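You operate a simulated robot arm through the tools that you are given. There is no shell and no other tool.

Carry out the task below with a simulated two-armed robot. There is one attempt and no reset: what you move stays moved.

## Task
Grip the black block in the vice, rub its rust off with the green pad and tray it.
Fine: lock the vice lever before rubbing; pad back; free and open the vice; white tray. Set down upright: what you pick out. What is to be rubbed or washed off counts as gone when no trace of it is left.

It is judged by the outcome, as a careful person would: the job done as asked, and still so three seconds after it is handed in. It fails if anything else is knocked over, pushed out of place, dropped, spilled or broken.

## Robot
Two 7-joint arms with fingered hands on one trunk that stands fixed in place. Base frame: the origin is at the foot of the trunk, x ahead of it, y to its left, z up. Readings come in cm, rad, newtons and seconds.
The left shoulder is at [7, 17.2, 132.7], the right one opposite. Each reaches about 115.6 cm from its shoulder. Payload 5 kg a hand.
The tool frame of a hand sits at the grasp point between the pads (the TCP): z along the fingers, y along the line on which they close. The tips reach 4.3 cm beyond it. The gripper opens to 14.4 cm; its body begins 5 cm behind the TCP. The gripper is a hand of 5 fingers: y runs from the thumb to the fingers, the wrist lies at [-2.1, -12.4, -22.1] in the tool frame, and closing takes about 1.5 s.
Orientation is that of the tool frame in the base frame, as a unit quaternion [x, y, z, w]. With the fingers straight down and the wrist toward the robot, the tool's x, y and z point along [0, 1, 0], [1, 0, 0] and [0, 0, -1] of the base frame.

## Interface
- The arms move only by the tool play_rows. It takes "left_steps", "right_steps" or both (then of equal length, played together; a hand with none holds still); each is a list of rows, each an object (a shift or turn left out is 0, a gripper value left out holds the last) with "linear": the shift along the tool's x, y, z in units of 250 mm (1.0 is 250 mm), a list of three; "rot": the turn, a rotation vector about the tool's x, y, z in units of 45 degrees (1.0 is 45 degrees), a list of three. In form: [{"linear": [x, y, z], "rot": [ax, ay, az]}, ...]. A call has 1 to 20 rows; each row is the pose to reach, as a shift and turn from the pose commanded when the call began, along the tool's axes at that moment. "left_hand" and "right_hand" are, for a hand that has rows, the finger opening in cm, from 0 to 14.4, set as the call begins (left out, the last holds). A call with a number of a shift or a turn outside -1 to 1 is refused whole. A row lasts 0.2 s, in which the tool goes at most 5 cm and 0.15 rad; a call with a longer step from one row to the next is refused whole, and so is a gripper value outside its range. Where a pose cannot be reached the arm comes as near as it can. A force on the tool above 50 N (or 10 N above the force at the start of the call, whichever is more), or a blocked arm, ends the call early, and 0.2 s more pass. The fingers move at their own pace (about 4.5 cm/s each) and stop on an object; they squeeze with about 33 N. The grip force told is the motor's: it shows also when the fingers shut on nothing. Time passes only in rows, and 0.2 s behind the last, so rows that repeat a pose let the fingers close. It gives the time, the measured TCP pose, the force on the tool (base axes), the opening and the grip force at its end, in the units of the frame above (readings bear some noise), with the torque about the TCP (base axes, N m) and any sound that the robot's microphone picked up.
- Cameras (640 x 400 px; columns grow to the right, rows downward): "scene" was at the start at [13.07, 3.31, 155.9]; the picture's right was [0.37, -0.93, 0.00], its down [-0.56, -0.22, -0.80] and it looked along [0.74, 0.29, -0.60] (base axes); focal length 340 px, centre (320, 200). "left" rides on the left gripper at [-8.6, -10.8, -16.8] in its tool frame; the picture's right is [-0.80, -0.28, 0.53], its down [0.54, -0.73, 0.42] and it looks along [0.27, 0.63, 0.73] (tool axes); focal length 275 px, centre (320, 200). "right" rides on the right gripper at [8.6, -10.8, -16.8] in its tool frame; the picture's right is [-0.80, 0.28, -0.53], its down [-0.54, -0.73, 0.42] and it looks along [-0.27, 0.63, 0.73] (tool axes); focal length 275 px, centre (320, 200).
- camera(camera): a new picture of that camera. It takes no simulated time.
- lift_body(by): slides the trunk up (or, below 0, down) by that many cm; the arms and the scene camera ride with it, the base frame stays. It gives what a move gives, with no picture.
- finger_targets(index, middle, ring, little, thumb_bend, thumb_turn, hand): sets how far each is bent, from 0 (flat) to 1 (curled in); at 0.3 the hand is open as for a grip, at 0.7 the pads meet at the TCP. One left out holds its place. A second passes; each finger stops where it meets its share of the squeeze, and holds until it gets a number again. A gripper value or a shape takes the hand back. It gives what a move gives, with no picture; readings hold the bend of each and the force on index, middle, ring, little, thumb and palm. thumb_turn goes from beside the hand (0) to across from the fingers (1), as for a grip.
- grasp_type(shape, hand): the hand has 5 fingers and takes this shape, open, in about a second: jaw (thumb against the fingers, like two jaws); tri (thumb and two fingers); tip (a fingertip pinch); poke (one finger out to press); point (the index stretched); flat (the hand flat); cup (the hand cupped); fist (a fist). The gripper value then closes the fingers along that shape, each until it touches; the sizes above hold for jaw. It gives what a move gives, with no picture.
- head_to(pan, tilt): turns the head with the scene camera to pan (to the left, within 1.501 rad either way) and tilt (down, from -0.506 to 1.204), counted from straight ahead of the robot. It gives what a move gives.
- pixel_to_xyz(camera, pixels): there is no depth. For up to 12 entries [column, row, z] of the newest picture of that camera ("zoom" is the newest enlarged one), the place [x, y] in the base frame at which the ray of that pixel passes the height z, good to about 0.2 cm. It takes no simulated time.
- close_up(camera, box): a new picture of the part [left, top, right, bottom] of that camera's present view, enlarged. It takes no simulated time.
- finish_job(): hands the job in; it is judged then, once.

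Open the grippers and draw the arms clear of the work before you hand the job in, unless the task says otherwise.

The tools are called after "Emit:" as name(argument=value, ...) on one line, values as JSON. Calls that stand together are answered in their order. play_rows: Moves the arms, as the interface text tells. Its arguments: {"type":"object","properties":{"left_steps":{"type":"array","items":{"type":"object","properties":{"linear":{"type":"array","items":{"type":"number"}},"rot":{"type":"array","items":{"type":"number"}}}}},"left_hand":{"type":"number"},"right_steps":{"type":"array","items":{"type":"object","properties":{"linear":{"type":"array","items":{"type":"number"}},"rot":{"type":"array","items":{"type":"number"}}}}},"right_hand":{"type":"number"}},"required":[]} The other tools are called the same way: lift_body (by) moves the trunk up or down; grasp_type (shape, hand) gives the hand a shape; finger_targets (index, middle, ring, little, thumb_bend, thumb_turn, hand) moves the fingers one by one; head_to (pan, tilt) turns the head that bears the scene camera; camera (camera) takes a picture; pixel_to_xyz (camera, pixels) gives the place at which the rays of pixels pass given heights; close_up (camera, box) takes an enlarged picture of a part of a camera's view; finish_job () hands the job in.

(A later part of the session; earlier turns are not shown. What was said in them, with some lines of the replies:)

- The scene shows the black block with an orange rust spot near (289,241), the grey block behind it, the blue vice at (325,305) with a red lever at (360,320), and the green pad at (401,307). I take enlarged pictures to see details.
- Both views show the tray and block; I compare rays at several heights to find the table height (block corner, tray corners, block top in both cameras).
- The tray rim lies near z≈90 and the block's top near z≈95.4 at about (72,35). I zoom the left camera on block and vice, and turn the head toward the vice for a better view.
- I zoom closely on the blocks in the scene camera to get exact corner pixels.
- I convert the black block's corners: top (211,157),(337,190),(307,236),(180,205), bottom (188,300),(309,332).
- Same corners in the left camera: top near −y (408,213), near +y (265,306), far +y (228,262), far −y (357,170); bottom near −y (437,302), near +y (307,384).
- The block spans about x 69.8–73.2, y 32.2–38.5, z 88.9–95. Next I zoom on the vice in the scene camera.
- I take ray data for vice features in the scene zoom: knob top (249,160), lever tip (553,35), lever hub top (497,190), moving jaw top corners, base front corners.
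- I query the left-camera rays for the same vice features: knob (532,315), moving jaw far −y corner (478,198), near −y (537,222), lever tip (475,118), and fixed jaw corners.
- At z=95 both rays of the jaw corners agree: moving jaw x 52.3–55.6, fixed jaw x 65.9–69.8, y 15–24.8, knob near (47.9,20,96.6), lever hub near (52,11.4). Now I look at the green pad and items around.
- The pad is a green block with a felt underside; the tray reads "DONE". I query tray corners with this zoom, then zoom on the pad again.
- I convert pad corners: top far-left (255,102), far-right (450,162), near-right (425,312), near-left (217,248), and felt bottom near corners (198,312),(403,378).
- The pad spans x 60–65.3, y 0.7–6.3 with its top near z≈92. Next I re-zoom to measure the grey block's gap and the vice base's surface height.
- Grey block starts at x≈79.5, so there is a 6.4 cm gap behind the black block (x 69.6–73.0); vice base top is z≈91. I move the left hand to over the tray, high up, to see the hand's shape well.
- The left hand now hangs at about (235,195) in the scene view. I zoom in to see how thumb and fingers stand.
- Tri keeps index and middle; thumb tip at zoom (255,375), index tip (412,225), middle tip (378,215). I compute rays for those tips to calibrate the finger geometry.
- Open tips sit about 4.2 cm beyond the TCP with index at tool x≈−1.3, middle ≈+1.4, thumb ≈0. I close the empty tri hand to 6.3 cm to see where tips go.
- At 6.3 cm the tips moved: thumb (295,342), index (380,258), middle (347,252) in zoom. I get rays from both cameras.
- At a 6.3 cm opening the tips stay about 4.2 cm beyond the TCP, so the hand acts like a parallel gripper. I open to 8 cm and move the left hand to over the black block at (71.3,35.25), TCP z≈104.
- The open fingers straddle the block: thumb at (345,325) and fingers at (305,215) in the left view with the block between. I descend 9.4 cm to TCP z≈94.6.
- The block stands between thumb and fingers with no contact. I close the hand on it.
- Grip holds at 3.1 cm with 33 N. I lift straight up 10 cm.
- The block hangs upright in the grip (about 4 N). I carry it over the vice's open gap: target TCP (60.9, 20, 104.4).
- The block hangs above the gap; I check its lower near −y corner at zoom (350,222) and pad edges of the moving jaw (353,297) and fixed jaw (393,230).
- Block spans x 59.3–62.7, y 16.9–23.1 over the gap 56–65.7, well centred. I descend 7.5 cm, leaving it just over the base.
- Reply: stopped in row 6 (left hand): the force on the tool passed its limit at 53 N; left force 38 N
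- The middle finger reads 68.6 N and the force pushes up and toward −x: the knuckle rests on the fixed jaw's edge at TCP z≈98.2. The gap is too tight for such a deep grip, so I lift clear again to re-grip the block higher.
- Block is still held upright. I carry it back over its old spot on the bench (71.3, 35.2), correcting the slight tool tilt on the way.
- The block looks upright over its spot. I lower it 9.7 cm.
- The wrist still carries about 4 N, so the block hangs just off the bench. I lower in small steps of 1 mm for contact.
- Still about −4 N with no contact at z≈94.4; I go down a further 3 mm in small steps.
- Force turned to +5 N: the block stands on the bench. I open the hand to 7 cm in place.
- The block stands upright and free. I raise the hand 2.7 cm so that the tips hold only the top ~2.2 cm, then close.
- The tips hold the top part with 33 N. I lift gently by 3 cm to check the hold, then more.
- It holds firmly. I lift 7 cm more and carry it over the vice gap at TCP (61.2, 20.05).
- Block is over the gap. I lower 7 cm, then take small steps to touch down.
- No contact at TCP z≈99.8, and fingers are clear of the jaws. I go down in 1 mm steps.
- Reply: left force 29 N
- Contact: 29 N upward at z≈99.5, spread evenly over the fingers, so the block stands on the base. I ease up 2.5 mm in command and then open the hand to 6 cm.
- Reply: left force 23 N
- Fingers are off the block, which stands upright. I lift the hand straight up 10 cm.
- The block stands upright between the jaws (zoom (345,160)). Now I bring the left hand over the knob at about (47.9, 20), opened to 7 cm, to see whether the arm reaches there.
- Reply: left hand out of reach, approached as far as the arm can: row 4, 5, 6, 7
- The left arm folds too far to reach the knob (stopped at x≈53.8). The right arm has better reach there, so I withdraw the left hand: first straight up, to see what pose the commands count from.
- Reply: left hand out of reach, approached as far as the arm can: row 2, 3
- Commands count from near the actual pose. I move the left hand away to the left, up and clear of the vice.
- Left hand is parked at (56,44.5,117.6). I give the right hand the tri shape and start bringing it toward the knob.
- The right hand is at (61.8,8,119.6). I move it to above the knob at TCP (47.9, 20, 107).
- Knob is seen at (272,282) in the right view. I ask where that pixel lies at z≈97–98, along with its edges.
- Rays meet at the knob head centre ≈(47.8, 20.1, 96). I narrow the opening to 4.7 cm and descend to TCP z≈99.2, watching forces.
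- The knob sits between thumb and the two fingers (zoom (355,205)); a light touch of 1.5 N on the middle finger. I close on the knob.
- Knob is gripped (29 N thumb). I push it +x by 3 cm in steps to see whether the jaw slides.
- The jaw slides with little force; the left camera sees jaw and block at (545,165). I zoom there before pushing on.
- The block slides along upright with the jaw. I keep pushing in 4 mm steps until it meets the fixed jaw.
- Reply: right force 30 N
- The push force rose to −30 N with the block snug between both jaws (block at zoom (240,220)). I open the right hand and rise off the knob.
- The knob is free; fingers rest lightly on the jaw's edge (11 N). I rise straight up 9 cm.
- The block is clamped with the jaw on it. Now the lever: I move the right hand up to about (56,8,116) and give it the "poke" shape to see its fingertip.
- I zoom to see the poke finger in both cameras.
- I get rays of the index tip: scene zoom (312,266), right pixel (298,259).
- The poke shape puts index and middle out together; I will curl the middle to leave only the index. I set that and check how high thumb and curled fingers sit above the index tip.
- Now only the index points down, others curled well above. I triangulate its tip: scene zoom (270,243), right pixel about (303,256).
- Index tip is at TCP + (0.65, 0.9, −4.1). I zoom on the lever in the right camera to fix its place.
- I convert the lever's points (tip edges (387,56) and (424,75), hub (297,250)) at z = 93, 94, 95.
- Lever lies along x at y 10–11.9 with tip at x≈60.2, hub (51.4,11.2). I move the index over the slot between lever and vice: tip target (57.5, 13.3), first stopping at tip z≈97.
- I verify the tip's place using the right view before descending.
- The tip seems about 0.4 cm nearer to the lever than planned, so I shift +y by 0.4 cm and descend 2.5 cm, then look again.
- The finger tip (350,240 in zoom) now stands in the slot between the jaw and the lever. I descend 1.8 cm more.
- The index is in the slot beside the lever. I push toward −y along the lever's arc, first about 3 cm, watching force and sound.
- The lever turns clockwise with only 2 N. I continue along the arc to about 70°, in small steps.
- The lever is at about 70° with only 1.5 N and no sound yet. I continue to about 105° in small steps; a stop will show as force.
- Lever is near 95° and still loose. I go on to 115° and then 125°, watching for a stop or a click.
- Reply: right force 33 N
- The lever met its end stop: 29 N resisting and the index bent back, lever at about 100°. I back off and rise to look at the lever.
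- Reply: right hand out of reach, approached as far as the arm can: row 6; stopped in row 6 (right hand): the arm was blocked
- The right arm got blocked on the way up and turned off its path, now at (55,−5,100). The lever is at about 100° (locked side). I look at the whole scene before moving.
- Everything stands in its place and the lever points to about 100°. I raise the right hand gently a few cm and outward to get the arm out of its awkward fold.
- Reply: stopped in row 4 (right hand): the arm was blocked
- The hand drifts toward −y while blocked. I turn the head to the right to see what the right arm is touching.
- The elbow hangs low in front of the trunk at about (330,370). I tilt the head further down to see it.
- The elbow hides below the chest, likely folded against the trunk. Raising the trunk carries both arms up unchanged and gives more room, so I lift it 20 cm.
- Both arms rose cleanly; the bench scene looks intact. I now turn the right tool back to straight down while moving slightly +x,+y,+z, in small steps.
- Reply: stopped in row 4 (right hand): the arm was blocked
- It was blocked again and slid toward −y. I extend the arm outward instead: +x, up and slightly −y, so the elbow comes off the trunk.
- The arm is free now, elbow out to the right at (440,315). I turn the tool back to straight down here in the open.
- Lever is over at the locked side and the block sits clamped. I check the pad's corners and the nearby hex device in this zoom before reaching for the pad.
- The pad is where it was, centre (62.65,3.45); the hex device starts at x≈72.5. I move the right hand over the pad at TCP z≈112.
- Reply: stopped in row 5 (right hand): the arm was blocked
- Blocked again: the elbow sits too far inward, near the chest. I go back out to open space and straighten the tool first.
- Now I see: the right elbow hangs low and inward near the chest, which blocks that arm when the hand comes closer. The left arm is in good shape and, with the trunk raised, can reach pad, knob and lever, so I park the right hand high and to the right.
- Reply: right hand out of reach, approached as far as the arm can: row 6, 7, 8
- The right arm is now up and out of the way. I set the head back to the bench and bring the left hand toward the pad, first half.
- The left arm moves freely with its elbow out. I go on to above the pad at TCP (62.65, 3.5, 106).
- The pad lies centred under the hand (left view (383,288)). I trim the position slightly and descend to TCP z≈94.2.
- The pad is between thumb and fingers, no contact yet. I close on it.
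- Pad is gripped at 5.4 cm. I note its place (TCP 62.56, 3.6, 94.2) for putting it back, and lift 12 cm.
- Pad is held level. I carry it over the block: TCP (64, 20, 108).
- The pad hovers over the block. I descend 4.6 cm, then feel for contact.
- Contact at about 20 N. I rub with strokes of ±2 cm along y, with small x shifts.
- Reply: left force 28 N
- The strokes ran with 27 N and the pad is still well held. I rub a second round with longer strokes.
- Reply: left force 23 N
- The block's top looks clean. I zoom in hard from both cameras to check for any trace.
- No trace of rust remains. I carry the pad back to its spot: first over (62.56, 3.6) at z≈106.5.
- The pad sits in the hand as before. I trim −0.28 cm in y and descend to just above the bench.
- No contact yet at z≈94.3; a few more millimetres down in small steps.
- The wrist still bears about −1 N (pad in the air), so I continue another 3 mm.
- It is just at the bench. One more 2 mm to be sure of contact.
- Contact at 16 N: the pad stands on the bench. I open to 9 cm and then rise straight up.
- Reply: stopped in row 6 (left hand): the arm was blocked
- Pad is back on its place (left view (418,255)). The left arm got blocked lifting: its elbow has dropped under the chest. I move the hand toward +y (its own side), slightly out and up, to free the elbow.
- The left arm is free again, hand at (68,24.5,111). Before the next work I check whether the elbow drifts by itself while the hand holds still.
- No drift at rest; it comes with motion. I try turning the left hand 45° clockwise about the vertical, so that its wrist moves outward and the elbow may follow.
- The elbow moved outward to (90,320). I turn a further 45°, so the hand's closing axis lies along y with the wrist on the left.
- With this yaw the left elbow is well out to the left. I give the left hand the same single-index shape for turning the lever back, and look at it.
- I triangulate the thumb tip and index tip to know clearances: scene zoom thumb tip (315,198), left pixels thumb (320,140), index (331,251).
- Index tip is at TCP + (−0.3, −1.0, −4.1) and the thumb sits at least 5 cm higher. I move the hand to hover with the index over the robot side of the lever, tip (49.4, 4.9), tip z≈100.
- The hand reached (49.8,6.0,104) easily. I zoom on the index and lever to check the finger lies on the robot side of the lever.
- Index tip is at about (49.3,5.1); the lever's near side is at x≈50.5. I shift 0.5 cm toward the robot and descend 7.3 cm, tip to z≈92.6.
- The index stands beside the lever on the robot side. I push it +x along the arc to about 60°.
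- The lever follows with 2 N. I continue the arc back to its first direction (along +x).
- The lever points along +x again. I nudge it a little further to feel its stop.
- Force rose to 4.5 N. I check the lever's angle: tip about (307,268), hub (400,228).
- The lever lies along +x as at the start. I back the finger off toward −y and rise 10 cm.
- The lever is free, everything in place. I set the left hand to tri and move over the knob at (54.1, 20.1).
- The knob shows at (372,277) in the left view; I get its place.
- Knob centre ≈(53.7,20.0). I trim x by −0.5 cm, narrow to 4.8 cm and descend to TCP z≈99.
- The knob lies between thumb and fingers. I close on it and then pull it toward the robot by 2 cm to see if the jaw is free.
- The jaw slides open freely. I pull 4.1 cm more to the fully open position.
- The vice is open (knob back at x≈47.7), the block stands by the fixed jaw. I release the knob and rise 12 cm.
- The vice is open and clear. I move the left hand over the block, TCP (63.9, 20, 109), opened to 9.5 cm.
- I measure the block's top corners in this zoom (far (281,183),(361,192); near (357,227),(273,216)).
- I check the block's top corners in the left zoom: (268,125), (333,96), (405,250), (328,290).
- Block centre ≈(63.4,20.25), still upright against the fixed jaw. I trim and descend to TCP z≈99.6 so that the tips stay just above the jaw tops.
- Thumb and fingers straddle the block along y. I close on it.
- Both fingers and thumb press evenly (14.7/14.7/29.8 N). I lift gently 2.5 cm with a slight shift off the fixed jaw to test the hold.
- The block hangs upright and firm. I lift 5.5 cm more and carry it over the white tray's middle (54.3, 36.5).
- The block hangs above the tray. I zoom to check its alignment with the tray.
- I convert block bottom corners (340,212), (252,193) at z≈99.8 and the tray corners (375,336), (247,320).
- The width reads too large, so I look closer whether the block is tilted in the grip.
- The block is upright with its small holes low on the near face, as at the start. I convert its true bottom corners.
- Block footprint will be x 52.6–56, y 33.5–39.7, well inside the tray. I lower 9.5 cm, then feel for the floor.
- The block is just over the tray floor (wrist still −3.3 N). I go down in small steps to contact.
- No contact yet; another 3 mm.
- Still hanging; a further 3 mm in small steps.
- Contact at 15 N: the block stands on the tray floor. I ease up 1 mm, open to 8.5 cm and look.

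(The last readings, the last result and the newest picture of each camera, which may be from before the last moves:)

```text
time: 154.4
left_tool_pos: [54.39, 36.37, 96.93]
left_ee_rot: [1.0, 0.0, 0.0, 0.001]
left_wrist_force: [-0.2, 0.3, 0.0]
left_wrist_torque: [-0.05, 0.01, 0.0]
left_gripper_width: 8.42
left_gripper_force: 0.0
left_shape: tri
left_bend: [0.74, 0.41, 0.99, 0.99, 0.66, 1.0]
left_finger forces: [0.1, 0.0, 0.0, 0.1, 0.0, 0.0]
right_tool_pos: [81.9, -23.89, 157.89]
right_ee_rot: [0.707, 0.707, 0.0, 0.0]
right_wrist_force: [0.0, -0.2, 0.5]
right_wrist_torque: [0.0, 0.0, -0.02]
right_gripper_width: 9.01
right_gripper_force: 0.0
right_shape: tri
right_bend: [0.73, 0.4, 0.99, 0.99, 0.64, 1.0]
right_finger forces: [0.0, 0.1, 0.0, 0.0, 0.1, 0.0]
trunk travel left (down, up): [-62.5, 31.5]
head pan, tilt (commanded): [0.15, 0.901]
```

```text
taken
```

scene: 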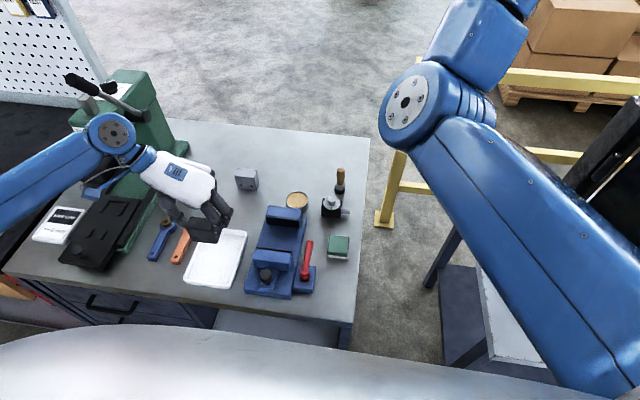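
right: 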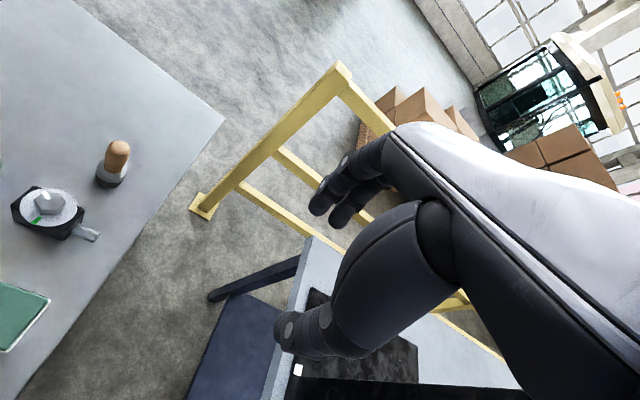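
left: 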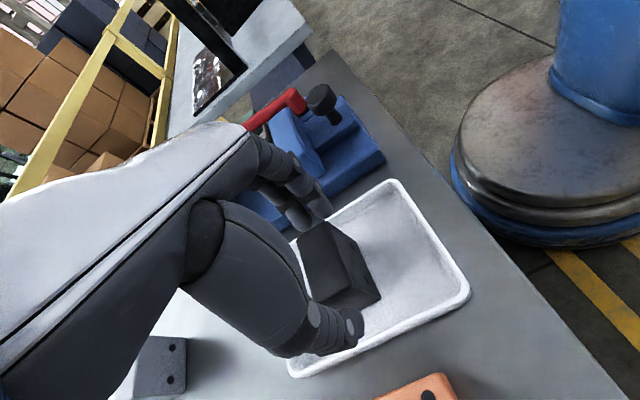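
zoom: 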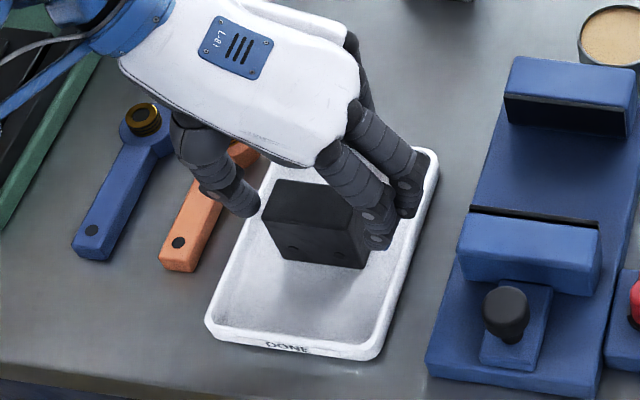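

The block stands upright in the tray, free of the fingers. I rise straight up 15 cm.

Emit:
play_rows(left_steps=[{"linear": [0, 0, -0.05]}, {"linear": [0, 0, -0.12]}, {"linear": [0, 0, -0.22]}, {"linear": [0, 0, -0.34]}, {"linear": [0, 0, -0.46]}, {"linear": [0, 0, -0.58]}, {"linear": [0, 0, -0.64]}, {"linear": [0, 0, -0.64]}])

Emit:
camera(camera="scene")

Emit:
camera(camera="left")

```text
time: 156.2
left_tool_pos: [54.35, 36.49, 113.1]
left_ee_rot: [1.0, 0.0, -0.001, 0.001]
left_wrist_force: [0.0, 0.3, 0.2]
left_wrist_torque: [-0.02, -0.02, -0.02]
left_gripper_width: 8.44
left_gripper_force: 0.0
left_shape: tri
left_bend: [0.74, 0.41, 0.99, 0.99, 0.66, 1.0]
left_finger forces: [0.1, 0.0, 0.0, 0.1, 0.1, 0.0]
right_tool_pos: [81.86, -23.98, 157.81]
right_ee_rot: [0.707, 0.707, 0.0, 0.0]
right_wrist_force: [0.1, -0.2, 0.4]
right_wrist_torque: [-0.02, 0.0, -0.02]
right_gripper_width: 9.01
right_gripper_force: 0.1
right_shape: tri
right_bend: [0.73, 0.4, 0.99, 0.99, 0.64, 1.0]
right_finger forces: [0.0, 0.0, 0.0, 0.0, 0.0, 0.0]
trunk travel left (down, up): [-62.5, 31.5]
head pan, tilt (commanded): [0.15, 0.901]
```

```text
taken
```

scene: 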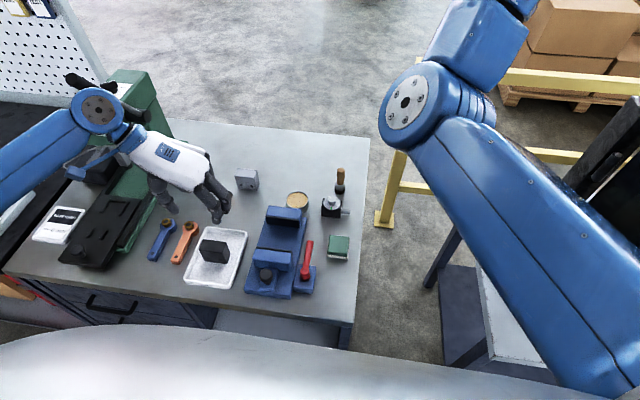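

```text
taken
```

left: 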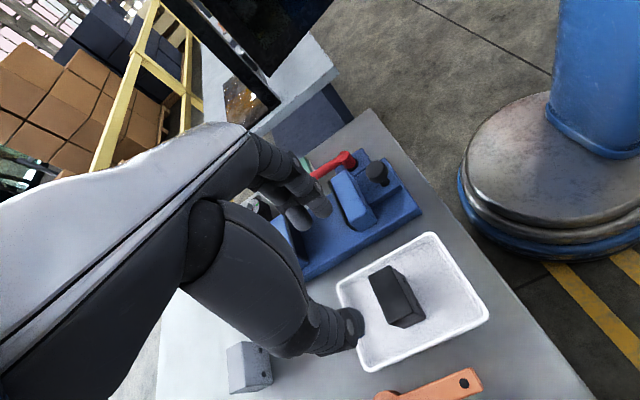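

The block stands upright in the white tray. I raise the left hand another 12 cm clear and open it, then inspect everything.

Emit:
play_rows(left_steps=[{"linear": [0, 0, -0.1]}, {"linear": [0, 0, -0.22]}, {"linear": [0, 0, -0.34]}, {"linear": [0, 0, -0.46]}, {"linear": [0, 0, -0.48]}, {"linear": [0, 0, -0.48]}], left_hand=12)

Emit:
close_up(camera="scene", box=[140, 150, 380, 310])

Emit:
close_up(camera="scene", box=[175, 215, 265, 295])

Emit:
close_up(camera="scene", box=[235, 190, 365, 305])

```text
time: 157.6
left_tool_pos: [54.52, 36.55, 125.04]
left_ee_rot: [1.0, 0.0, -0.001, 0.002]
left_wrist_force: [0.3, 0.0, -1.3]
left_wrist_torque: [0.02, 0.0, -0.01]
left_gripper_width: 11.99
left_gripper_force: 0.2
left_shape: tri
left_bend: [0.26, 0.34, 0.99, 0.99, 0.48, 0.99]
left_finger forces: [0.0, 0.1, 0.1, 0.0, 0.1, 0.1]
right_tool_pos: [82.0, -23.82, 157.86]
right_ee_rot: [0.707, 0.707, 0.0, 0.0]
right_wrist_force: [-1.5, 0.4, -0.3]
right_wrist_torque: [-0.02, 0.04, 0.01]
right_gripper_width: 9.02
right_gripper_force: 0.1
right_shape: tri
right_bend: [0.73, 0.4, 0.99, 0.99, 0.64, 1.0]
right_finger forces: [0.1, 0.0, 0.0, 0.1, 0.0, 0.0]
trunk travel left (down, up): [-62.5, 31.5]
head pan, tilt (commanded): [0.15, 0.901]
```

```text
2.50 times, centred on (260, 230) of scene
```

zoom: 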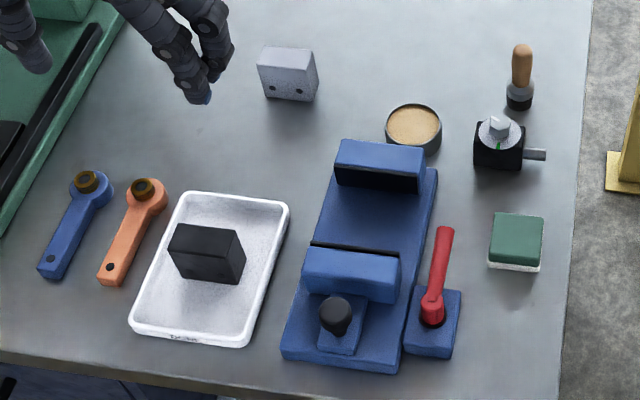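

```text
5.00 times, centred on (220, 255) of scene
```

zoom: 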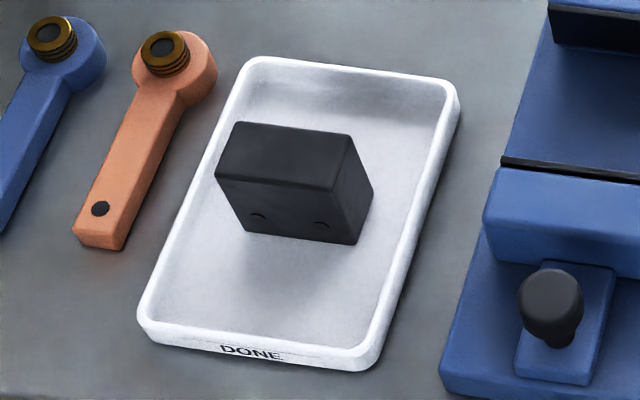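

```text
3.48 times, centred on (300, 248) of scene
```

zoom: 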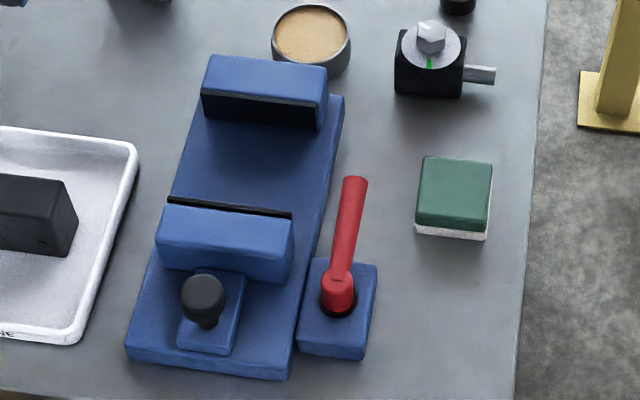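

All looks right; I check the pad's place and the block's top once more in close zoom.

Emit:
pixel_to_xyz(camera="zoom", pixels=[[424, 157, 92], [493, 164, 92], [414, 233, 89], [487, 241, 89], [355, 178, 95.5], [338, 285, 94]])

Emit:
close_up(camera="scene", box=[200, 230, 260, 270])

Emit:
camera(camera="scene")

```text
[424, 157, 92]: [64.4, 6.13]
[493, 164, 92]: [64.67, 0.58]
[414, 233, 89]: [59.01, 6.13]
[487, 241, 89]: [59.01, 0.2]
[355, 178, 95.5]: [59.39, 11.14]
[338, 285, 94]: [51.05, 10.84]
```

```text
10.00 times, centred on (230, 250) of scene
```

zoom: 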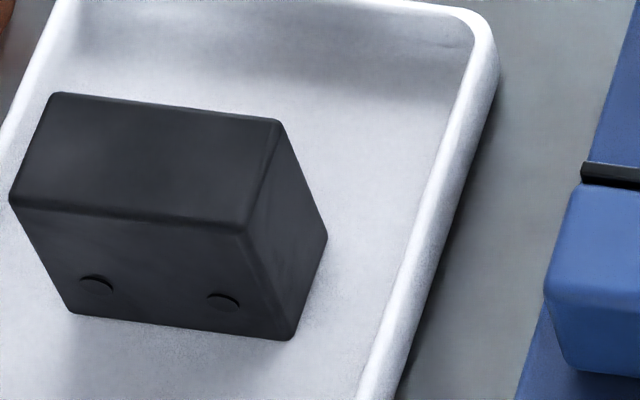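

```text
taken
```

scene: 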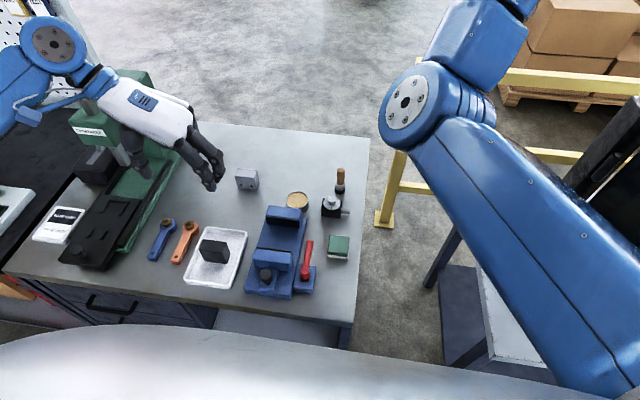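

The block's top is fully clean and the rest stands in place. I look toward the press on the left to be sure the raised left arm has touched nothing there.

Emit:
head_to(pan=0.6, tilt=0.7)

Emit:
camera(camera="scene")

```text
time: 158.5
left_tool_pos: [54.42, 36.42, 125.06]
left_ee_rot: [1.0, 0.001, 0.0, 0.0]
left_wrist_force: [-0.7, -0.1, 0.5]
left_wrist_torque: [0.0, 0.0, 0.02]
left_gripper_width: 11.97
left_gripper_force: 0.0
left_shape: tri
left_bend: [0.26, 0.34, 0.99, 0.99, 0.48, 0.99]
left_finger forces: [0.0, 0.0, 0.0, 0.0, 0.0, 0.0]
right_tool_pos: [81.88, -23.89, 157.78]
right_ee_rot: [0.707, 0.707, 0.0, 0.0]
right_wrist_force: [0.4, -0.5, -0.1]
right_wrist_torque: [-0.02, 0.01, 0.0]
right_gripper_width: 9.04
right_gripper_force: 0.1
right_shape: tri
right_bend: [0.73, 0.4, 0.99, 0.99, 0.64, 1.0]
right_finger forces: [0.0, 0.0, 0.1, 0.1, 0.0, 0.0]
trunk travel left (down, up): [-62.5, 31.5]
head pan, tilt (commanded): [0.6, 0.7]
```

```text
taken
```

scene: 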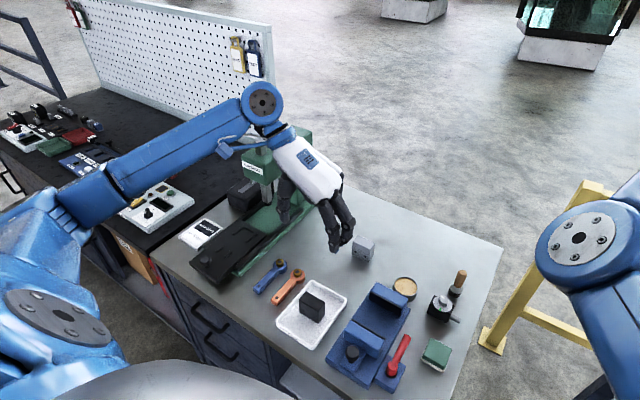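

The arm stands well in front of the press, and all readings show no contact. The block is clean, upright in the white tray; pad back, lever freed, vice open, hands empty and clear — I hand the job in.

Emit:
finish_job()

```text
The job is handed in.
```

The black block is clean and standing upright in the white tray, and I've handed the job in.

- **Vice:** I gripped the block in the jaws and turned the lever until it hit its end stop before rubbing. I took that as locked, since I never pulled on the jaw to test it. Afterwards I turned the lever back and pulled the jaw fully open again.
- **Rust:** I rubbed the top with the green pad's felt side. Close-ups from two cameras, including one after it was in the tray, show no trace of rust.
- **Pad:** I released it at the same arm position I picked it up from. The last camera measurement put it up to about 1 cm closer to the robot, but the lever read off by a similar amount, so I put that down to camera error.
- **Rest of the bench:** nothing else looks knocked over or moved. The raised left arm hid the press handle in the last view, but no contact showed in the readings.

The first try at lowering the block into the vice failed: a knuckle caught on the fixed jaw. I set the block back on the bench and gripped it higher for the second try. Both arms were also stopped at times, most likely by their own elbows against the robot's chest, but neither knocked anything over. I also raised the trunk by 20 cm and left it there. Both hands are open and clear of the work.
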